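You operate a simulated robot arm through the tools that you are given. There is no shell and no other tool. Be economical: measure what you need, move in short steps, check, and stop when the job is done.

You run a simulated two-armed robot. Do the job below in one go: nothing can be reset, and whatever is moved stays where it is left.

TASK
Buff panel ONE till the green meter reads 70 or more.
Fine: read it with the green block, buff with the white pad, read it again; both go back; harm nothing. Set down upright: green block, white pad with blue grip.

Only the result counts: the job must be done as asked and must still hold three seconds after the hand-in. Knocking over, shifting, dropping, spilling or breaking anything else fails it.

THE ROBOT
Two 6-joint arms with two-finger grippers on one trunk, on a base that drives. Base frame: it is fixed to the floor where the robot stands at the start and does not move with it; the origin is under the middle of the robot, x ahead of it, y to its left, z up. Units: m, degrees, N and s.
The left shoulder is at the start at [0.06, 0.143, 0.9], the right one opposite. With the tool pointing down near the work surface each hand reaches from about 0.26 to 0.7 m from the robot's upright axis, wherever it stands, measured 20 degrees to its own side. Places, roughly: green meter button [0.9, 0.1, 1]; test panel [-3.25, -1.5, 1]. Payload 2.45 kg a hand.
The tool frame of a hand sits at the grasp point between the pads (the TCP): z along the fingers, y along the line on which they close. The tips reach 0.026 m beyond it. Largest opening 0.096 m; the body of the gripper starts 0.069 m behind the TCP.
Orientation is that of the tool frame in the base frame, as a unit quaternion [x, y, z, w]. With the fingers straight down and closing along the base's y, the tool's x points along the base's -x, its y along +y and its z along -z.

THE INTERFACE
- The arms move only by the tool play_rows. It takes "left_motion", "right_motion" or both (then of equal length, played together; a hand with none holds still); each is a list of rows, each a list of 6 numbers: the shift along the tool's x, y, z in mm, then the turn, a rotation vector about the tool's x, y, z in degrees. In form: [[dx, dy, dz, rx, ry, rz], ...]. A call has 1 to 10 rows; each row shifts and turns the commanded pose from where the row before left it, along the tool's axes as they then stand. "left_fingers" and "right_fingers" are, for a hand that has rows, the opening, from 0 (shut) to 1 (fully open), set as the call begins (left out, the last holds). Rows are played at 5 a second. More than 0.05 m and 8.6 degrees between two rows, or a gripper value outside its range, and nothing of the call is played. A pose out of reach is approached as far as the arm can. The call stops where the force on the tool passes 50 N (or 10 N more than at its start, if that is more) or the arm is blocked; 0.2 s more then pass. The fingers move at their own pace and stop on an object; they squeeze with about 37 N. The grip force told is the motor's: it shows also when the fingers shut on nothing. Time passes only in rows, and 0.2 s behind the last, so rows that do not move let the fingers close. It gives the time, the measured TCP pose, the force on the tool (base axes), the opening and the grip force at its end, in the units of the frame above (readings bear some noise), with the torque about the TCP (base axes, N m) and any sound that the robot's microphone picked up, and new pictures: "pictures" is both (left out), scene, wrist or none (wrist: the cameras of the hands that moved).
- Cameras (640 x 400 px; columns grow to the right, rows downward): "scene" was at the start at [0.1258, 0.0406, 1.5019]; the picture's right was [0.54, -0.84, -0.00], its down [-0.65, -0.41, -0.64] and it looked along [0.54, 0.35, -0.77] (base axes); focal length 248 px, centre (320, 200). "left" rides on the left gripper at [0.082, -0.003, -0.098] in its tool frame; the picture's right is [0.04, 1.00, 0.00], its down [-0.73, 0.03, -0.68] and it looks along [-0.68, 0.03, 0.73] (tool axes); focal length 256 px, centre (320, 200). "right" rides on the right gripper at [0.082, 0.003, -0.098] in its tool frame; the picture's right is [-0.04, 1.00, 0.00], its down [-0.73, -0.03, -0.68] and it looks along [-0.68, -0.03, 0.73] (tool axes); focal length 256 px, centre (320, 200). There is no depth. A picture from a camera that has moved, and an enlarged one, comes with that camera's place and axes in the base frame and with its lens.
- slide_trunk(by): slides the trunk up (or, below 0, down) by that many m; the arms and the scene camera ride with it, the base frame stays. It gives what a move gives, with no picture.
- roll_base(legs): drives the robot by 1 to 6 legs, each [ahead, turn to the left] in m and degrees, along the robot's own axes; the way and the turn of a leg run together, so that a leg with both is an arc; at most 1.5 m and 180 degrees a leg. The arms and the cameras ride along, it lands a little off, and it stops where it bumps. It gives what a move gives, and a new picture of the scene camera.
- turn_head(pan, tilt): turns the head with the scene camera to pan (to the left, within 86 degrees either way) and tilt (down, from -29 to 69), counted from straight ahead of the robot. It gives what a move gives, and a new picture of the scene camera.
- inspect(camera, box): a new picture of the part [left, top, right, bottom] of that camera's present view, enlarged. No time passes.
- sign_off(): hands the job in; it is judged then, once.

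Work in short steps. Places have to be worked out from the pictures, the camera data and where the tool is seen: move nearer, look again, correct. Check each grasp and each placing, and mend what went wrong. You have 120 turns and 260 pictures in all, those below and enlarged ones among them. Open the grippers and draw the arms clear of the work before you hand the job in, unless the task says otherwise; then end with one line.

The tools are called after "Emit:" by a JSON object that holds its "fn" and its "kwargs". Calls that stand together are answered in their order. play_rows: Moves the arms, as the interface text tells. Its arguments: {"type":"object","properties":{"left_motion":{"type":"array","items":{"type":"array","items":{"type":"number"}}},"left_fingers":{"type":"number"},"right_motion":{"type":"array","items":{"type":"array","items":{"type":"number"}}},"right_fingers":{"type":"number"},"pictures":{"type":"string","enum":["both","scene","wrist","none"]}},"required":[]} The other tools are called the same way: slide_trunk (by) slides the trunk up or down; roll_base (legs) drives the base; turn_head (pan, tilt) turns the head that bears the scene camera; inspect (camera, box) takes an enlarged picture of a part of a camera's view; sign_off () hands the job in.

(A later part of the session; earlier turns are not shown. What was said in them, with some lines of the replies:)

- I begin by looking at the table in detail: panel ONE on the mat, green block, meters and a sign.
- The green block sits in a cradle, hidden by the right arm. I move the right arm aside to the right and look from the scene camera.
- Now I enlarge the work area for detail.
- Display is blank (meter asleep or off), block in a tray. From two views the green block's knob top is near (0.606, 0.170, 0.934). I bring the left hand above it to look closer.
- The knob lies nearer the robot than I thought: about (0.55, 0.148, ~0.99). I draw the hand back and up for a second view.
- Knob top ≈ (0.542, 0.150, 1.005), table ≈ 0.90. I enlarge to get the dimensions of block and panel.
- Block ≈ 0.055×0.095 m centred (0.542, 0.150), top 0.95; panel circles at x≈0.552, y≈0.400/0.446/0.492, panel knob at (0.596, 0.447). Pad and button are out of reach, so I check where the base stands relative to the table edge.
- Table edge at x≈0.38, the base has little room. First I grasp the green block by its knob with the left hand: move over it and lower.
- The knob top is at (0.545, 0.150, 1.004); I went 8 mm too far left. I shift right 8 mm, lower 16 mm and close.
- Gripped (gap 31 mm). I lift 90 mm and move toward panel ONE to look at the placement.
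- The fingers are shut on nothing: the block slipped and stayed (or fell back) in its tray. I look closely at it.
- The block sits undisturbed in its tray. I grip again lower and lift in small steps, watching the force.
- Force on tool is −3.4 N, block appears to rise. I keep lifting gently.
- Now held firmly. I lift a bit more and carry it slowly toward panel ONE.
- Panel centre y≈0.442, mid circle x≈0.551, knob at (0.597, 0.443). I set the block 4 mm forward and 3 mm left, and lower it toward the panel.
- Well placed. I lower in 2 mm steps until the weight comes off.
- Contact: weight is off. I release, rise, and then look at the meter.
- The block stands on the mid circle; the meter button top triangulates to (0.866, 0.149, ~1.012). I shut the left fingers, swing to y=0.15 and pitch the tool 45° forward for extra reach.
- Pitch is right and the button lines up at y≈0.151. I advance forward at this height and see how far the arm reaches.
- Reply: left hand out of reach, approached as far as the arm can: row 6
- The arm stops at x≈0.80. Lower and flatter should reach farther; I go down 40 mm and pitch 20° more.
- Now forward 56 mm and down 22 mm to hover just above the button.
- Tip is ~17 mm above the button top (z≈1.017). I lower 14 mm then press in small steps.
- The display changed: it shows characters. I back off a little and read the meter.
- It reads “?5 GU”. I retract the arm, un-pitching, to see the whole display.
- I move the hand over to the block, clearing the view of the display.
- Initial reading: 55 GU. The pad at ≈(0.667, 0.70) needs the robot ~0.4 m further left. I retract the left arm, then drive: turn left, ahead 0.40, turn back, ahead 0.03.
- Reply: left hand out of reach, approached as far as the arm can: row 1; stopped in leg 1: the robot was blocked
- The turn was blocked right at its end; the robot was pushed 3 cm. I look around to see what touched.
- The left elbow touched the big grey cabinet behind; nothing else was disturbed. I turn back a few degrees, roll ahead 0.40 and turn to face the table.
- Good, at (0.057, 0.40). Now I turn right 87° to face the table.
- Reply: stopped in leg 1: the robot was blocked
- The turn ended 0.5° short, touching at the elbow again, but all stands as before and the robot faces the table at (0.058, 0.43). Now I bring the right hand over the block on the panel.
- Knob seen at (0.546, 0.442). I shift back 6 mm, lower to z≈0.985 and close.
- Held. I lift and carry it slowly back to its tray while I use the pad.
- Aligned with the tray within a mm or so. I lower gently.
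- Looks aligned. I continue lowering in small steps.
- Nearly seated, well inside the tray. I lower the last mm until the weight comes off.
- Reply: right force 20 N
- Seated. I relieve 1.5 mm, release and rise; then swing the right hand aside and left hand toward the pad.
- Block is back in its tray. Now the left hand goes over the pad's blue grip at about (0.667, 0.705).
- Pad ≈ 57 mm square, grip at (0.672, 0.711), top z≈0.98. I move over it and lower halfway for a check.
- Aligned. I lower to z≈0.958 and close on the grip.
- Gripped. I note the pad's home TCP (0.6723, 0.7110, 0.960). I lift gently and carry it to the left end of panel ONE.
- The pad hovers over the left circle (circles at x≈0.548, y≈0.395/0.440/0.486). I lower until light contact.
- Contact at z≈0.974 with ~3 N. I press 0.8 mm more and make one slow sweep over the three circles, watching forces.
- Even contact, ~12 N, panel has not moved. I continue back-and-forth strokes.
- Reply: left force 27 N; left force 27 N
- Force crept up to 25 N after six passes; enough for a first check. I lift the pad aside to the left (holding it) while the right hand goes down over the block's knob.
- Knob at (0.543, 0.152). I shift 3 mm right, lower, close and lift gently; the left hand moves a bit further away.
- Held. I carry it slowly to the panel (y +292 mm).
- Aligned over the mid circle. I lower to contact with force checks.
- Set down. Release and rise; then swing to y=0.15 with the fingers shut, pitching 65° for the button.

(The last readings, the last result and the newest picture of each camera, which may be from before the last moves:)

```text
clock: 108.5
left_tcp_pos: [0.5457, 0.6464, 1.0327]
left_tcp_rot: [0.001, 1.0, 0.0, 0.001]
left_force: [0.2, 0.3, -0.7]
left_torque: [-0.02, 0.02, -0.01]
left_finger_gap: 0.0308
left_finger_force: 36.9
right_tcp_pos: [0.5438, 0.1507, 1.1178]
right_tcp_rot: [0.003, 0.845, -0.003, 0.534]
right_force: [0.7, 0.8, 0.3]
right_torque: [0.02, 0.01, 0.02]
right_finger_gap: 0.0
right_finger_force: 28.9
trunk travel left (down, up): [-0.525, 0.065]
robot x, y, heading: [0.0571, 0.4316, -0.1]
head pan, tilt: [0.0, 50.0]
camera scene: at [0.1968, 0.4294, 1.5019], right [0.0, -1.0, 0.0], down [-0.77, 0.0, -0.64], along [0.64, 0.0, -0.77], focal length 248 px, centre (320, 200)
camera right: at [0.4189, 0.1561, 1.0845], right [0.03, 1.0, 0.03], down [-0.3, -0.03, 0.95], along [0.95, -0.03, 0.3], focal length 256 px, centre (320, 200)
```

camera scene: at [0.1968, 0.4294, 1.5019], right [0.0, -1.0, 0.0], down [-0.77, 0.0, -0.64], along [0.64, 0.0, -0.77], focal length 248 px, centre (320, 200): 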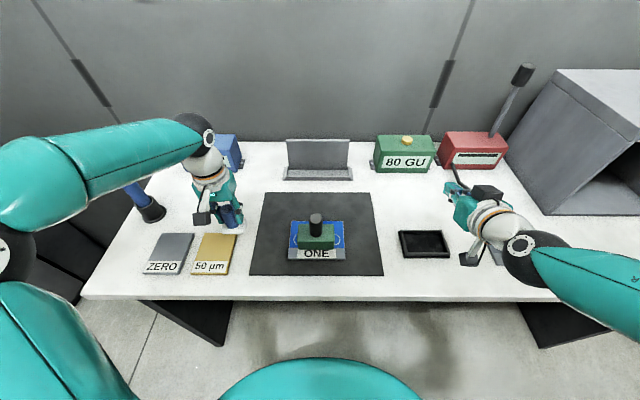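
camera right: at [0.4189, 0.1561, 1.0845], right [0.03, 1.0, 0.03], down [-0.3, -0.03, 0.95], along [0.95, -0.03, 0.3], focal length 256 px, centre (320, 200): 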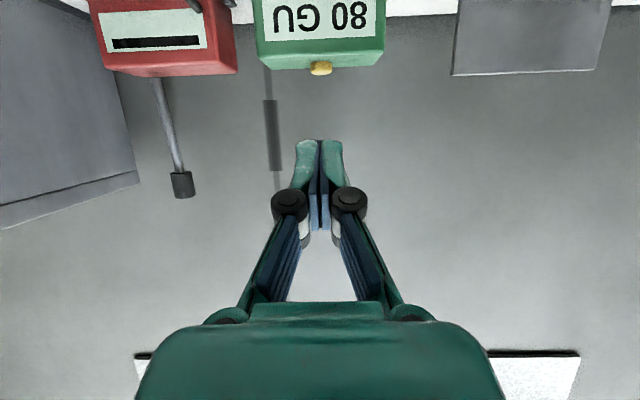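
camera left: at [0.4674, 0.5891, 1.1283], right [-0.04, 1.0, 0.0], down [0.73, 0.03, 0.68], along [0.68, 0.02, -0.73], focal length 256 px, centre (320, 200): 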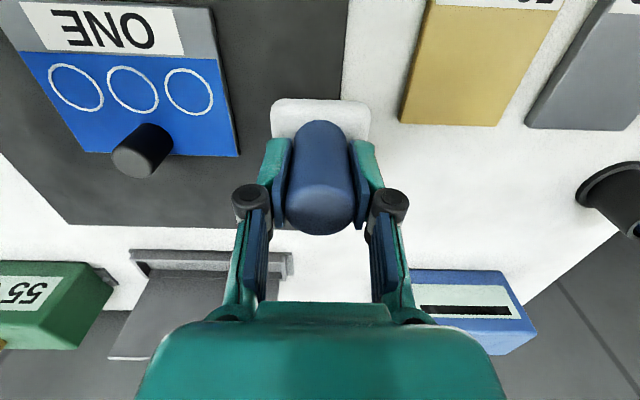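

The meter now reads 80 GU live with the block on the panel — 70 is exceeded. I return both tools: right hand swings back over the block, left hand carries the pad over its home spot.

Emit:
{"fn": "inspect", "kwargs": {"camera": "scene", "box": [280, 125, 440, 265]}}

Emit:
{"fn": "play_rows", "kwargs": {"right_motion": [[0, 32.4, 0, 0, 7.22, 0], [0, 32.4, 0, 0, 7.22, 0], [0, 32.4, 0, 0, 7.22, 0], [0, 32.4, 0, 0, 7.22, 0], [0, 32.4, 0, 0, 7.22, 0], [0, 32.4, 0, 0, 7.22, 0], [0, 32.4, 0, 0, 7.22, 0], [0, 32.4, 0, 0, 7.22, 0], [0, 32.4, 0, 0, 7.22, 0], [0, 0, 0, 0, 0, 0]], "left_motion": [[-8, 5, 0, 0, 0, 0], [-14, 7, 0, 0, 0, 0], [-16, 8, 0, 0, 0, 0], [-16, 8, 0, 0, 0, 0], [-16, 8, 0, 0, 0, 0], [-16, 8, 0, 0, 0, 0], [-16, 8, 0, 0, 0, 0], [-14, 7, 0, 0, 0, 0], [-9.5, 5.5, 0, 0, 0, 0], [0, 0, 0, 0, 0, 0]], "right_fingers": 1, "pictures": "wrist"}}

```text
2.86 times, centred on (360, 195) of scene
camera zoom: at [0.1968, 0.4294, 1.5019], right [0.0, -1.0, 0.0], down [-0.77, 0.0, -0.64], along [0.64, 0.0, -0.77], focal length 709 px, centre (206, 214)
```

zoom: 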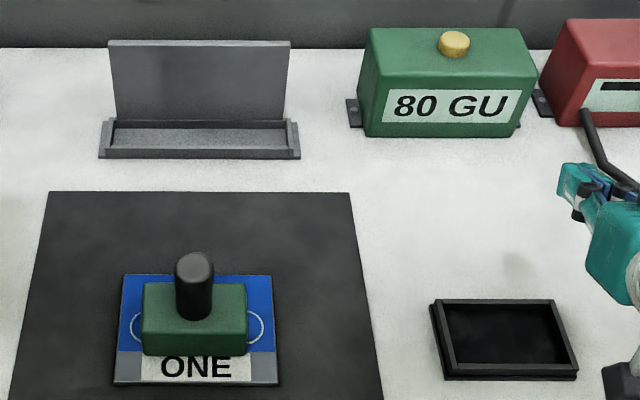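

```text
clock: 110.7
left_tcp_pos: [0.6703, 0.7091, 1.0336]
left_tcp_rot: [0.001, 1.0, 0.0, 0.001]
left_force: [-1.4, -0.3, -1.0]
left_torque: [0.0, -0.06, 0.0]
left_finger_gap: 0.0307
left_finger_force: 37.4
right_tcp_pos: [0.547, 0.4418, 1.1186]
right_tcp_rot: [0.0, 1.0, 0.0, -0.001]
right_force: [0.1, 0.4, 0.3]
right_torque: [-0.02, 0.0, -0.01]
right_finger_gap: 0.096
right_finger_force: 0.0
trunk travel left (down, up): [-0.525, 0.065]
robot x, y, heading: [0.0592, 0.4277, 0.1]
head pan, tilt: [0.0, 50.0]
camera right: at [0.4637, 0.4453, 1.2155], right [0.04, 1.0, 0.0], down [0.74, -0.03, 0.68], along [0.68, -0.03, -0.74], focal length 256 px, centre (320, 200)
camera left: at [0.5905, 0.7069, 1.131], right [-0.04, 1.0, 0.0], down [0.73, 0.03, 0.68], along [0.68, 0.03, -0.73], focal length 256 px, centre (320, 200)
```

right: 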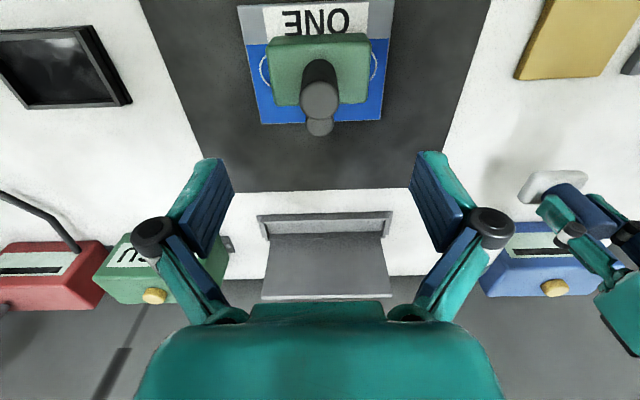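
left: 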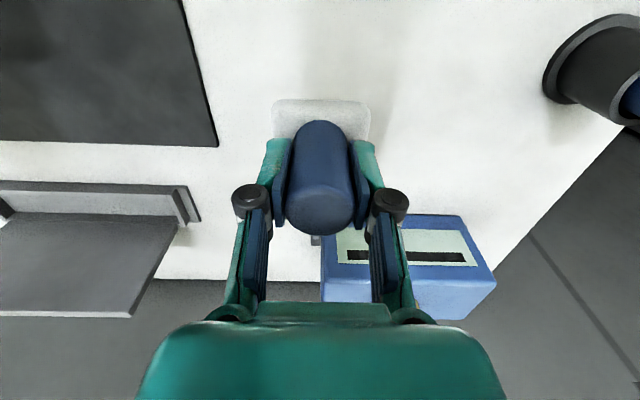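

Both in position. I lower the pad to just above the table and the right hand onto the knob.

Emit:
{"fn": "play_rows", "kwargs": {"left_motion": [[-2, 2, 15, 0, 0, 0], [0, 0, 20, 0, 0, 0], [0, 0, 20, 0, 0, 0], [0, 0, 12, 0, 0, 0]], "right_motion": [[0, 0, 35, 0, 0, 0], [0, 0, 40, 0, 0, 0], [0, 0, 35, 0, 0, 0], [0, 0, 20, 0, 0, 0]], "pictures": "none"}}

Emit:
{"fn": "play_rows", "kwargs": {"left_motion": [[0, 0, 2.5, 0, 0, 0], [0, 0, 2, 0, 0, 0], [0, 0, 0, 0, 0, 0], [0, 0, 0, 0, 0, 0]], "right_motion": [[0, 0, 0, 0, 0, 0], [0, 0, 0, 0, 0, 0], [0, 0, 0, 0, 0, 0], [0, 0, 0, 0, 0, 0]], "right_fingers": 0, "pictures": "wrist"}}

```text
clock: 111.7
left_tcp_pos: [0.675, 0.7125, 0.9663]
left_tcp_rot: [0.002, 1.0, 0.0, 0.001]
left_force: [0.1, 0.0, -1.4]
left_torque: [0.01, 0.01, 0.0]
left_finger_gap: 0.031
left_finger_force: 36.6
right_tcp_pos: [0.5488, 0.4416, 0.9875]
right_tcp_rot: [0.001, 1.0, 0.0, -0.001]
right_force: [0.6, 0.4, 0.2]
right_torque: [0.05, 0.01, 0.0]
right_finger_gap: 0.096
right_finger_force: 0.0
trunk travel left (down, up): [-0.525, 0.065]
robot x, y, heading: [0.0608, 0.4257, 0.6]
head pan, tilt: [0.0, 50.0]
```

```text
clock: 112.7
left_tcp_pos: [0.6735, 0.7106, 0.9607]
left_tcp_rot: [0.002, 1.0, 0.0, 0.0]
left_force: [0.9, -0.4, -0.6]
left_torque: [-0.01, 0.01, -0.01]
left_finger_gap: 0.0307
left_finger_force: 37.3
right_tcp_pos: [0.5485, 0.4407, 0.9877]
right_tcp_rot: [0.002, 1.0, 0.001, -0.001]
right_force: [0.3, 0.0, 0.0]
right_torque: [0.03, -0.02, 0.0]
right_finger_gap: 0.0313
right_finger_force: 36.9
trunk travel left (down, up): [-0.525, 0.065]
robot x, y, heading: [0.058, 0.4305, 0.2]
head pan, tilt: [0.0, 50.0]
camera right: at [0.4655, 0.4447, 1.0855], right [0.04, 1.0, 0.0], down [0.73, -0.03, 0.68], along [0.68, -0.03, -0.74], focal length 256 px, centre (320, 200)
camera left: at [0.5937, 0.7079, 1.0588], right [-0.04, 1.0, 0.0], down [0.73, 0.03, 0.68], along [0.68, 0.03, -0.73], focal length 256 px, centre (320, 200)
```

right: 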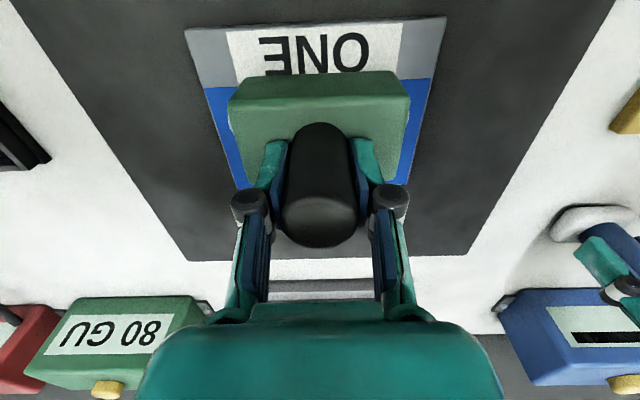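
left: 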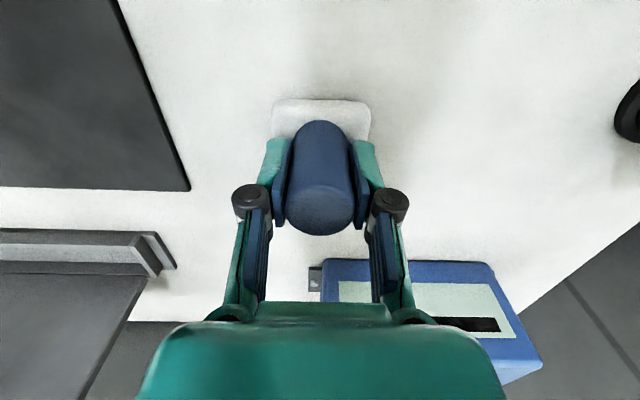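

Block gripped again; pad is a millimetre or so above the table. I lower the pad to contact while lifting the block slowly.

Emit:
{"fn": "play_rows", "kwargs": {"left_motion": [[0, 0, 0.7, 0, 0, 0], [0, 0, 0.7, 0, 0, 0], [0, 0, 0, 0, 0, 0], [0, 0, 0, 0, 0, 0], [0, 0, 0, 0, 0, 0]], "right_motion": [[0, 0, -3, 0, 0, 0], [0, 0, -4, 0, 0, 0], [0, 0, -7, 0, 0, 0], [0, 0, -12, 0, 0, 0], [0, 0, -12, 0, 0, 0]], "pictures": "none"}}

```text
clock: 113.9
left_tcp_pos: [0.6749, 0.7114, 0.9588]
left_tcp_rot: [0.002, 1.0, 0.0, 0.0]
left_force: [-0.1, 0.0, -0.3]
left_torque: [-0.04, 0.0, 0.02]
left_finger_gap: 0.0306
left_finger_force: 37.2
right_tcp_pos: [0.5481, 0.4416, 1.0253]
right_tcp_rot: [0.001, 1.0, 0.001, -0.001]
right_force: [-0.5, -0.2, -2.7]
right_torque: [0.0, 0.0, 0.02]
right_finger_gap: 0.0313
right_finger_force: 36.5
trunk travel left (down, up): [-0.525, 0.065]
robot x, y, heading: [0.0569, 0.431, -0.0]
head pan, tilt: [0.0, 50.0]
```

The pad seems about to touch; I lower it 0.8 mm more while the block starts back to its tray.

Emit:
{"fn": "play_rows", "kwargs": {"left_motion": [[0, 0, 0.8, 0, 0, 0], [0, 0, 0, 0, 0, 0], [0, 0, 0, 0, 0, 0], [0, 0, 0, 0, 0, 0], [0, 0, 0, 0, 0, 0], [0, 0, 0, 0, 0, 0], [0, 0, 0, 0, 0, 0]], "right_motion": [[0, 0, -10, 0, 0, 0], [0, 0, -8, 0, 0, 0], [0.5, -10, 0, 0, 0, 0], [0.5, -18, 0, 0, 0, 0], [0.5, -22, 0, 0, 0, 0], [0.5, -22, 0, 0, 0, 0], [0.5, -14, 0, 0, 0, 0]], "pictures": "none"}}

```text
clock: 115.5
left_tcp_pos: [0.6743, 0.7109, 0.9595]
left_tcp_rot: [0.002, 1.0, -0.001, 0.002]
left_force: [1.2, -0.5, 3.6]
left_torque: [0.03, -0.08, 0.02]
left_finger_gap: 0.0308
left_finger_force: 37.3
right_tcp_pos: [0.546, 0.3562, 1.0413]
right_tcp_rot: [0.001, 1.0, -0.001, -0.001]
right_force: [-0.3, 0.1, -2.8]
right_torque: [-0.01, -0.01, -0.04]
right_finger_gap: 0.0314
right_finger_force: 37.3
trunk travel left (down, up): [-0.525, 0.065]
robot x, y, heading: [0.0543, 0.4297, 0.4]
head pan, tilt: [0.0, 50.0]
```

The pad rests on the table (3.6 N). I release it and rise, while the block continues to its tray.

Emit:
{"fn": "play_rows", "kwargs": {"left_motion": [[0, 0, 0, 0, 0, 0], [0, 0, 0, 0, 0, 0], [0, 0, 0, 0, 0, 0], [0, 0, 0, 0, 0, 0], [0, 0, -15, 0, 0, 0], [0, 0, -25, 0, 0, 0], [0, 0, -35, 0, 0, 0], [0, 0, -35, 0, 0, 0], [15, 0, -10, 0, 0, 0], [20, 0, 0, 0, 0, 0]], "right_motion": [[0, -10, 0, 0, 0, 0], [0, -20, 0, 0, 0, 0], [0, -24, 0, 0, 0, 0], [0, -25, 0, 0, 0, 0], [0, -25, 0, 0, 0, 0], [0, -25, 0, 0, 0, 0], [0, -25, 0, 0, 0, 0], [0, -24, 0, 0, 0, 0], [0, -17, 0, 0, 0, 0], [0, -9, 0, 0, 0, 0]], "left_fingers": 1, "pictures": "both"}}

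```text
clock: 117.7
left_tcp_pos: [0.6378, 0.7116, 1.0801]
left_tcp_rot: [0.002, 1.0, 0.001, 0.002]
left_force: [0.1, -0.7, 0.6]
left_torque: [-0.03, 0.02, -0.01]
left_finger_gap: 0.0961
left_finger_force: 0.1
right_tcp_pos: [0.5427, 0.1504, 1.0442]
right_tcp_rot: [0.002, 1.0, -0.001, 0.0]
right_force: [-0.7, -0.4, -2.6]
right_torque: [-0.02, -0.01, 0.02]
right_finger_gap: 0.0313
right_finger_force: 36.8
trunk travel left (down, up): [-0.525, 0.065]
robot x, y, heading: [0.0546, 0.4281, -0.1]
head pan, tilt: [0.0, 50.0]
camera scene: at [0.1966, 0.4287, 1.502], right [0.0, -1.0, 0.0], down [-0.77, 0.0, -0.64], along [0.64, 0.0, -0.77], focal length 248 px, centre (320, 200)
camera right: at [0.4603, 0.1549, 1.1416], right [0.04, 1.0, 0.0], down [0.73, -0.03, 0.68], along [0.68, -0.03, -0.73], focal length 256 px, centre (320, 200)
camera left: at [0.557, 0.7088, 1.1784], right [-0.04, 1.0, 0.0], down [0.73, 0.03, 0.68], along [0.68, 0.02, -0.73], focal length 256 px, centre (320, 200)
```

scene: 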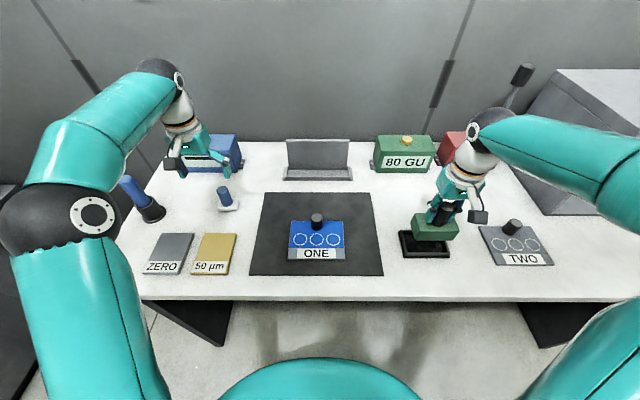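
right: 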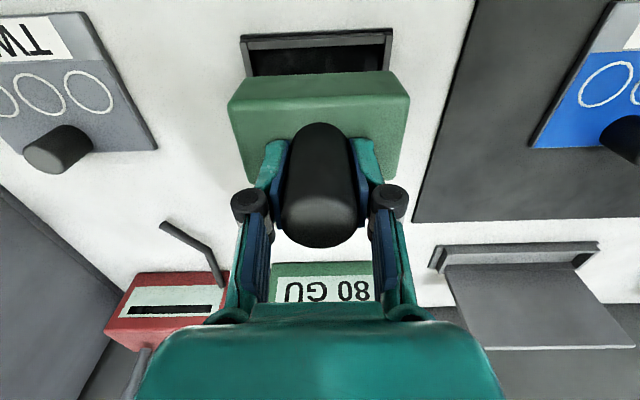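
left: 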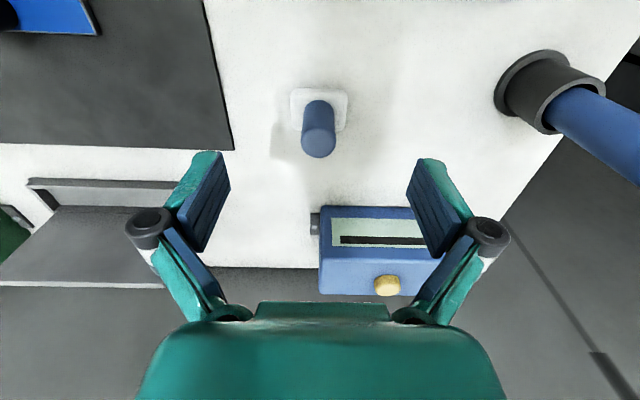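

The pad stands upright at home. I nudge the block 2.5 mm forward and lower it into the tray.

Emit:
{"fn": "play_rows", "kwargs": {"right_motion": [[-2.5, 0.5, 5, 0, 0, 0], [0, 0, 12, 0, 0, 0], [0, 0, 15, 0, 0, 0], [0, 0, 10, 0, 0, 0], [0, 0, 8, 0, 0, 0]], "pictures": "wrist"}}

Emit:
{"fn": "inspect", "kwargs": {"camera": "scene", "box": [370, 180, 490, 270]}}

```text
clock: 118.9
left_tcp_pos: [0.6384, 0.7115, 1.0798]
left_tcp_rot: [0.002, 1.0, 0.0, 0.001]
left_force: [0.1, 0.9, 0.0]
left_torque: [0.0, -0.02, 0.0]
left_finger_gap: 0.096
left_finger_force: 0.1
right_tcp_pos: [0.5463, 0.1518, 0.9941]
right_tcp_rot: [0.001, 1.0, 0.0, -0.001]
right_force: [0.4, 0.0, -3.2]
right_torque: [-0.02, -0.04, 0.0]
right_finger_gap: 0.0312
right_finger_force: 37.2
trunk travel left (down, up): [-0.525, 0.065]
robot x, y, heading: [0.0556, 0.429, 0.0]
head pan, tilt: [0.0, 50.0]
camera right: at [0.4642, 0.156, 1.0907], right [0.04, 1.0, 0.0], down [0.73, -0.03, 0.68], along [0.68, -0.03, -0.74], focal length 256 px, centre (320, 200)
```

right: 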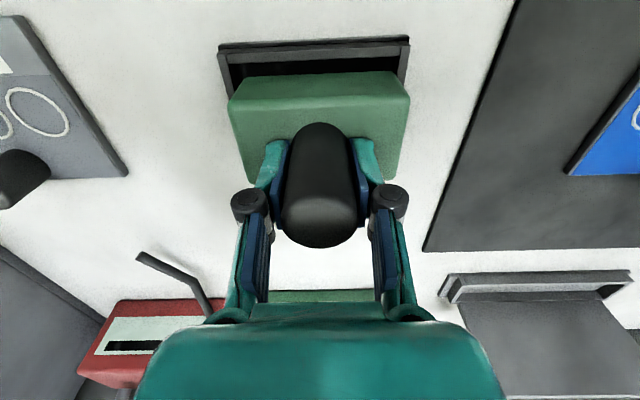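

```text
4.44 times, centred on (430, 225) of scene
camera zoom: at [0.1975, 0.4288, 1.5019], right [0.0, -1.0, 0.0], down [-0.77, 0.0, -0.64], along [0.64, 0.0, -0.77], focal length 1104 px, centre (-169, 89)
```

zoom: 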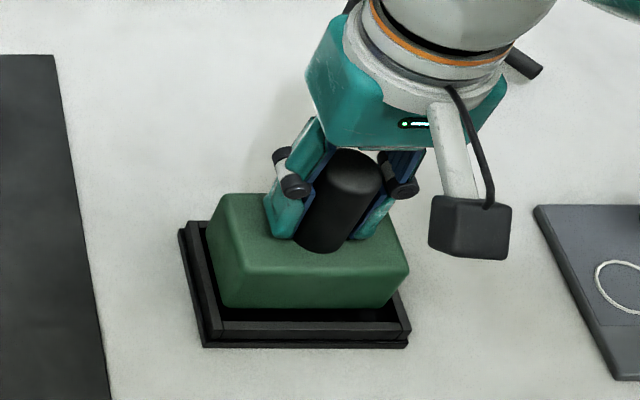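

Aligned as before. I lower the remaining centimetre in small steps.

Emit:
{"fn": "play_rows", "kwargs": {"right_motion": [[0, 0, 4, 0, 0, 0], [0, 0, 4, 0, 0, 0], [0, 0, 3, 0, 0, 0]], "pictures": "none"}}

Emit:
{"fn": "play_rows", "kwargs": {"right_motion": [[0, 0, 1.2, 0, 0, 0]], "pictures": "none"}}

Emit:
{"fn": "play_rows", "kwargs": {"right_motion": [[0, 0, 1, 0, 0, 0]], "pictures": "none"}}

```text
clock: 119.7
left_tcp_pos: [0.639, 0.7117, 1.0801]
left_tcp_rot: [0.001, 1.0, -0.001, 0.002]
left_force: [0.0, 0.7, -0.4]
left_torque: [0.02, 0.02, -0.03]
left_finger_gap: 0.096
left_finger_force: 0.0
right_tcp_pos: [0.5467, 0.1533, 0.9815]
right_tcp_rot: [0.002, 1.0, 0.0, 0.0]
right_force: [-0.9, -0.3, 3.8]
right_torque: [0.08, 0.19, 0.03]
right_finger_gap: 0.0311
right_finger_force: 36.9
trunk travel left (down, up): [-0.525, 0.065]
robot x, y, heading: [0.06, 0.4317, 0.2]
head pan, tilt: [0.0, 50.0]
```

```text
clock: 120.1
left_tcp_pos: [0.6374, 0.7114, 1.0809]
left_tcp_rot: [0.002, 1.0, 0.0, 0.002]
left_force: [0.0, -0.3, 0.4]
left_torque: [-0.01, 0.01, -0.01]
left_finger_gap: 0.0959
left_finger_force: 0.1
right_tcp_pos: [0.5464, 0.152, 0.9819]
right_tcp_rot: [0.002, 1.0, -0.001, 0.0]
right_force: [-2.8, -3.6, 11.3]
right_torque: [-0.03, 0.54, 0.08]
right_finger_gap: 0.0311
right_finger_force: 37.5
trunk travel left (down, up): [-0.525, 0.065]
robot x, y, heading: [0.0576, 0.4279, -0.1]
head pan, tilt: [0.0, 50.0]
```

```text
clock: 120.5
left_tcp_pos: [0.6358, 0.7122, 1.081]
left_tcp_rot: [0.002, 1.0, 0.0, 0.002]
left_force: [-0.2, -0.4, -0.1]
left_torque: [0.01, -0.03, 0.0]
left_finger_gap: 0.0958
left_finger_force: 0.0
right_tcp_pos: [0.5468, 0.1527, 0.9814]
right_tcp_rot: [0.002, 1.0, -0.001, 0.003]
right_force: [1.0, -6.7, 24.3]
right_torque: [-0.19, 0.87, 0.1]
right_finger_gap: 0.0312
right_finger_force: 36.8
trunk travel left (down, up): [-0.525, 0.065]
robot x, y, heading: [0.0554, 0.4291, 0.2]
head pan, tilt: [0.0, 50.0]
```

It is in contact at the expected height, with some torque; I relieve 1.5 mm and look before releasing.

Emit:
{"fn": "play_rows", "kwargs": {"right_motion": [[0, 0, -1.8, 0, 0, 0]], "pictures": "wrist"}}

Emit:
{"fn": "inspect", "kwargs": {"camera": "scene", "box": [390, 205, 460, 265]}}

```text
clock: 120.9
left_tcp_pos: [0.6365, 0.7123, 1.0803]
left_tcp_rot: [0.001, 1.0, 0.0, 0.002]
left_force: [0.3, -0.5, -0.7]
left_torque: [-0.01, -0.01, 0.02]
left_finger_gap: 0.096
left_finger_force: 0.0
right_tcp_pos: [0.546, 0.1522, 0.9814]
right_tcp_rot: [0.002, 1.0, -0.001, 0.0]
right_force: [2.0, -4.2, 12.5]
right_torque: [-0.32, -0.03, -0.04]
right_finger_gap: 0.0312
right_finger_force: 37.2
trunk travel left (down, up): [-0.525, 0.065]
robot x, y, heading: [0.0572, 0.4303, 0.1]
head pan, tilt: [0.0, 50.0]
camera right: at [0.4636, 0.1562, 1.0793], right [0.04, 1.0, 0.0], down [0.73, -0.03, 0.68], along [0.68, -0.03, -0.73], focal length 256 px, centre (320, 200)
```

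right: 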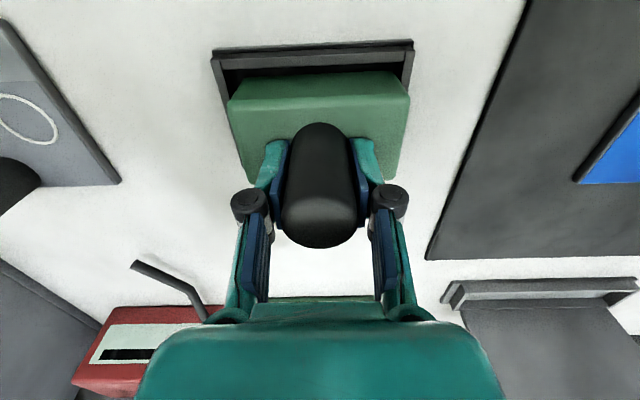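

```text
6.67 times, centred on (425, 235) of scene
camera zoom: at [0.1962, 0.429, 1.5019], right [0.0, -1.0, 0.0], down [-0.77, 0.0, -0.64], along [0.64, 0.0, -0.77], focal length 1655 px, centre (-380, -33)
```

zoom: 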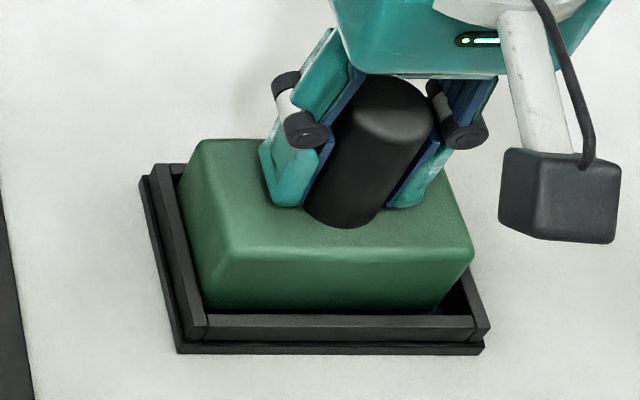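

Seated exactly as earlier. I release, rise and draw both arms clear.

Emit:
{"fn": "play_rows", "kwargs": {"right_motion": [[0, 0, 0, 0, 0, 0], [0, 0, 0, 0, 0, 0], [0, 0, 0, 0, 0, 0], [0, 0, -20, 0, 0, 0], [0, 0, -40, 0, 0, 0], [0, 0, -45, 0, 0, 0], [35, -10, -30, 0, 0, 0], [45, -10, 0, 0, 0, 0], [45, -10, 0, 0, 0, 0], [45, 0, 0, 0, 0, 0]], "left_motion": [[0, 0, -30, 0, 0, 0], [20, 0, -30, 0, 0, 0], [40, 0, -15, 0, 0, 0], [45, 5, -10, 0, 0, 0], [45, 5, -10, 0, 0, 0], [45, 5, -10, 0, 0, 0], [45, 5, 0, 0, 0, 0], [30, 5, 0, 0, 0, 0], [0, 0, 0, 0, 0, 0], [0, 0, 0, 0, 0, 0]], "right_fingers": 1, "pictures": "scene"}}

Emit:
{"fn": "inspect", "kwargs": {"camera": "scene", "box": [120, 120, 560, 300]}}

Emit:
{"fn": "inspect", "kwargs": {"camera": "scene", "box": [270, 200, 370, 270]}}

```text
clock: 123.1
left_tcp_pos: [0.366, 0.7373, 1.1828]
left_tcp_rot: [0.002, 1.0, -0.001, 0.002]
left_force: [-1.2, -0.1, -0.4]
left_torque: [-0.03, -0.03, -0.01]
left_finger_gap: 0.0959
left_finger_force: 0.1
right_tcp_pos: [0.3782, 0.1227, 1.1164]
right_tcp_rot: [0.001, 1.0, 0.0, 0.0]
right_force: [-0.7, -0.5, 0.2]
right_torque: [-0.01, -0.02, 0.04]
right_finger_gap: 0.096
right_finger_force: 0.1
trunk travel left (down, up): [-0.525, 0.065]
robot x, y, heading: [0.0618, 0.4272, 0.2]
head pan, tilt: [0.0, 50.0]
camera scene: at [0.1943, 0.4292, 1.5022], right [0.0, -1.0, 0.0], down [-0.77, 0.0, -0.64], along [0.64, 0.0, -0.77], focal length 248 px, centre (320, 200)
```

scene: 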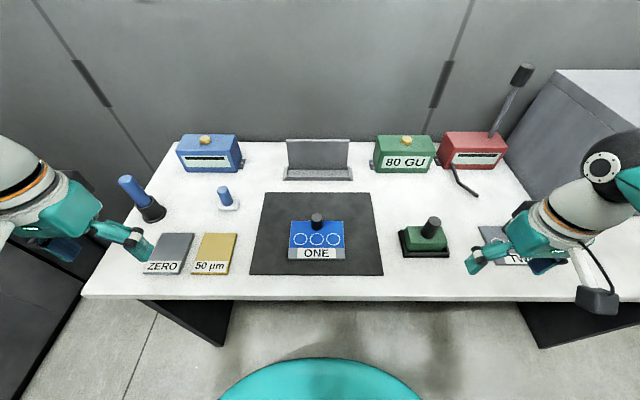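

```text
1.45 times, centred on (340, 210) of scene
camera zoom: at [0.1943, 0.4292, 1.5022], right [0.0, -1.0, 0.0], down [-0.77, 0.0, -0.64], along [0.64, 0.0, -0.77], focal length 361 px, centre (291, 186)
```

zoom: 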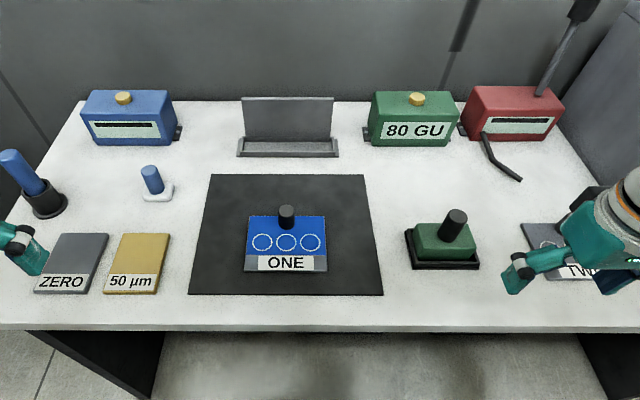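

```text
5.71 times, centred on (320, 235) of scene
camera zoom: at [0.1943, 0.4292, 1.5022], right [0.0, -1.0, 0.0], down [-0.77, 0.0, -0.64], along [0.64, 0.0, -0.77], focal length 1419 px, centre (320, 0)
```

zoom: 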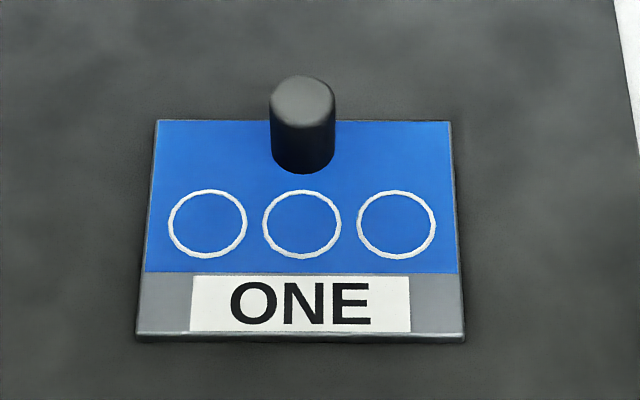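

All stands as at the start: pad and block are back upright, the panel is unmoved and unmarked, the meter reads 80 GU, and the arms are clear with grippers open. I hand in.

Emit:
{"fn": "sign_off", "kwargs": {}}

```text
The job is handed in.
```

Panel ONE went from 55 GU to 80 GU on the green meter. The green block is back in its tray and the white pad is back at its spot, both upright. While I was driving, an elbow touched something at the end of two turns (a grey cabinet behind the robot the first time). Nothing on the bench moved, and I saw no damage. I left the green meter switched on.
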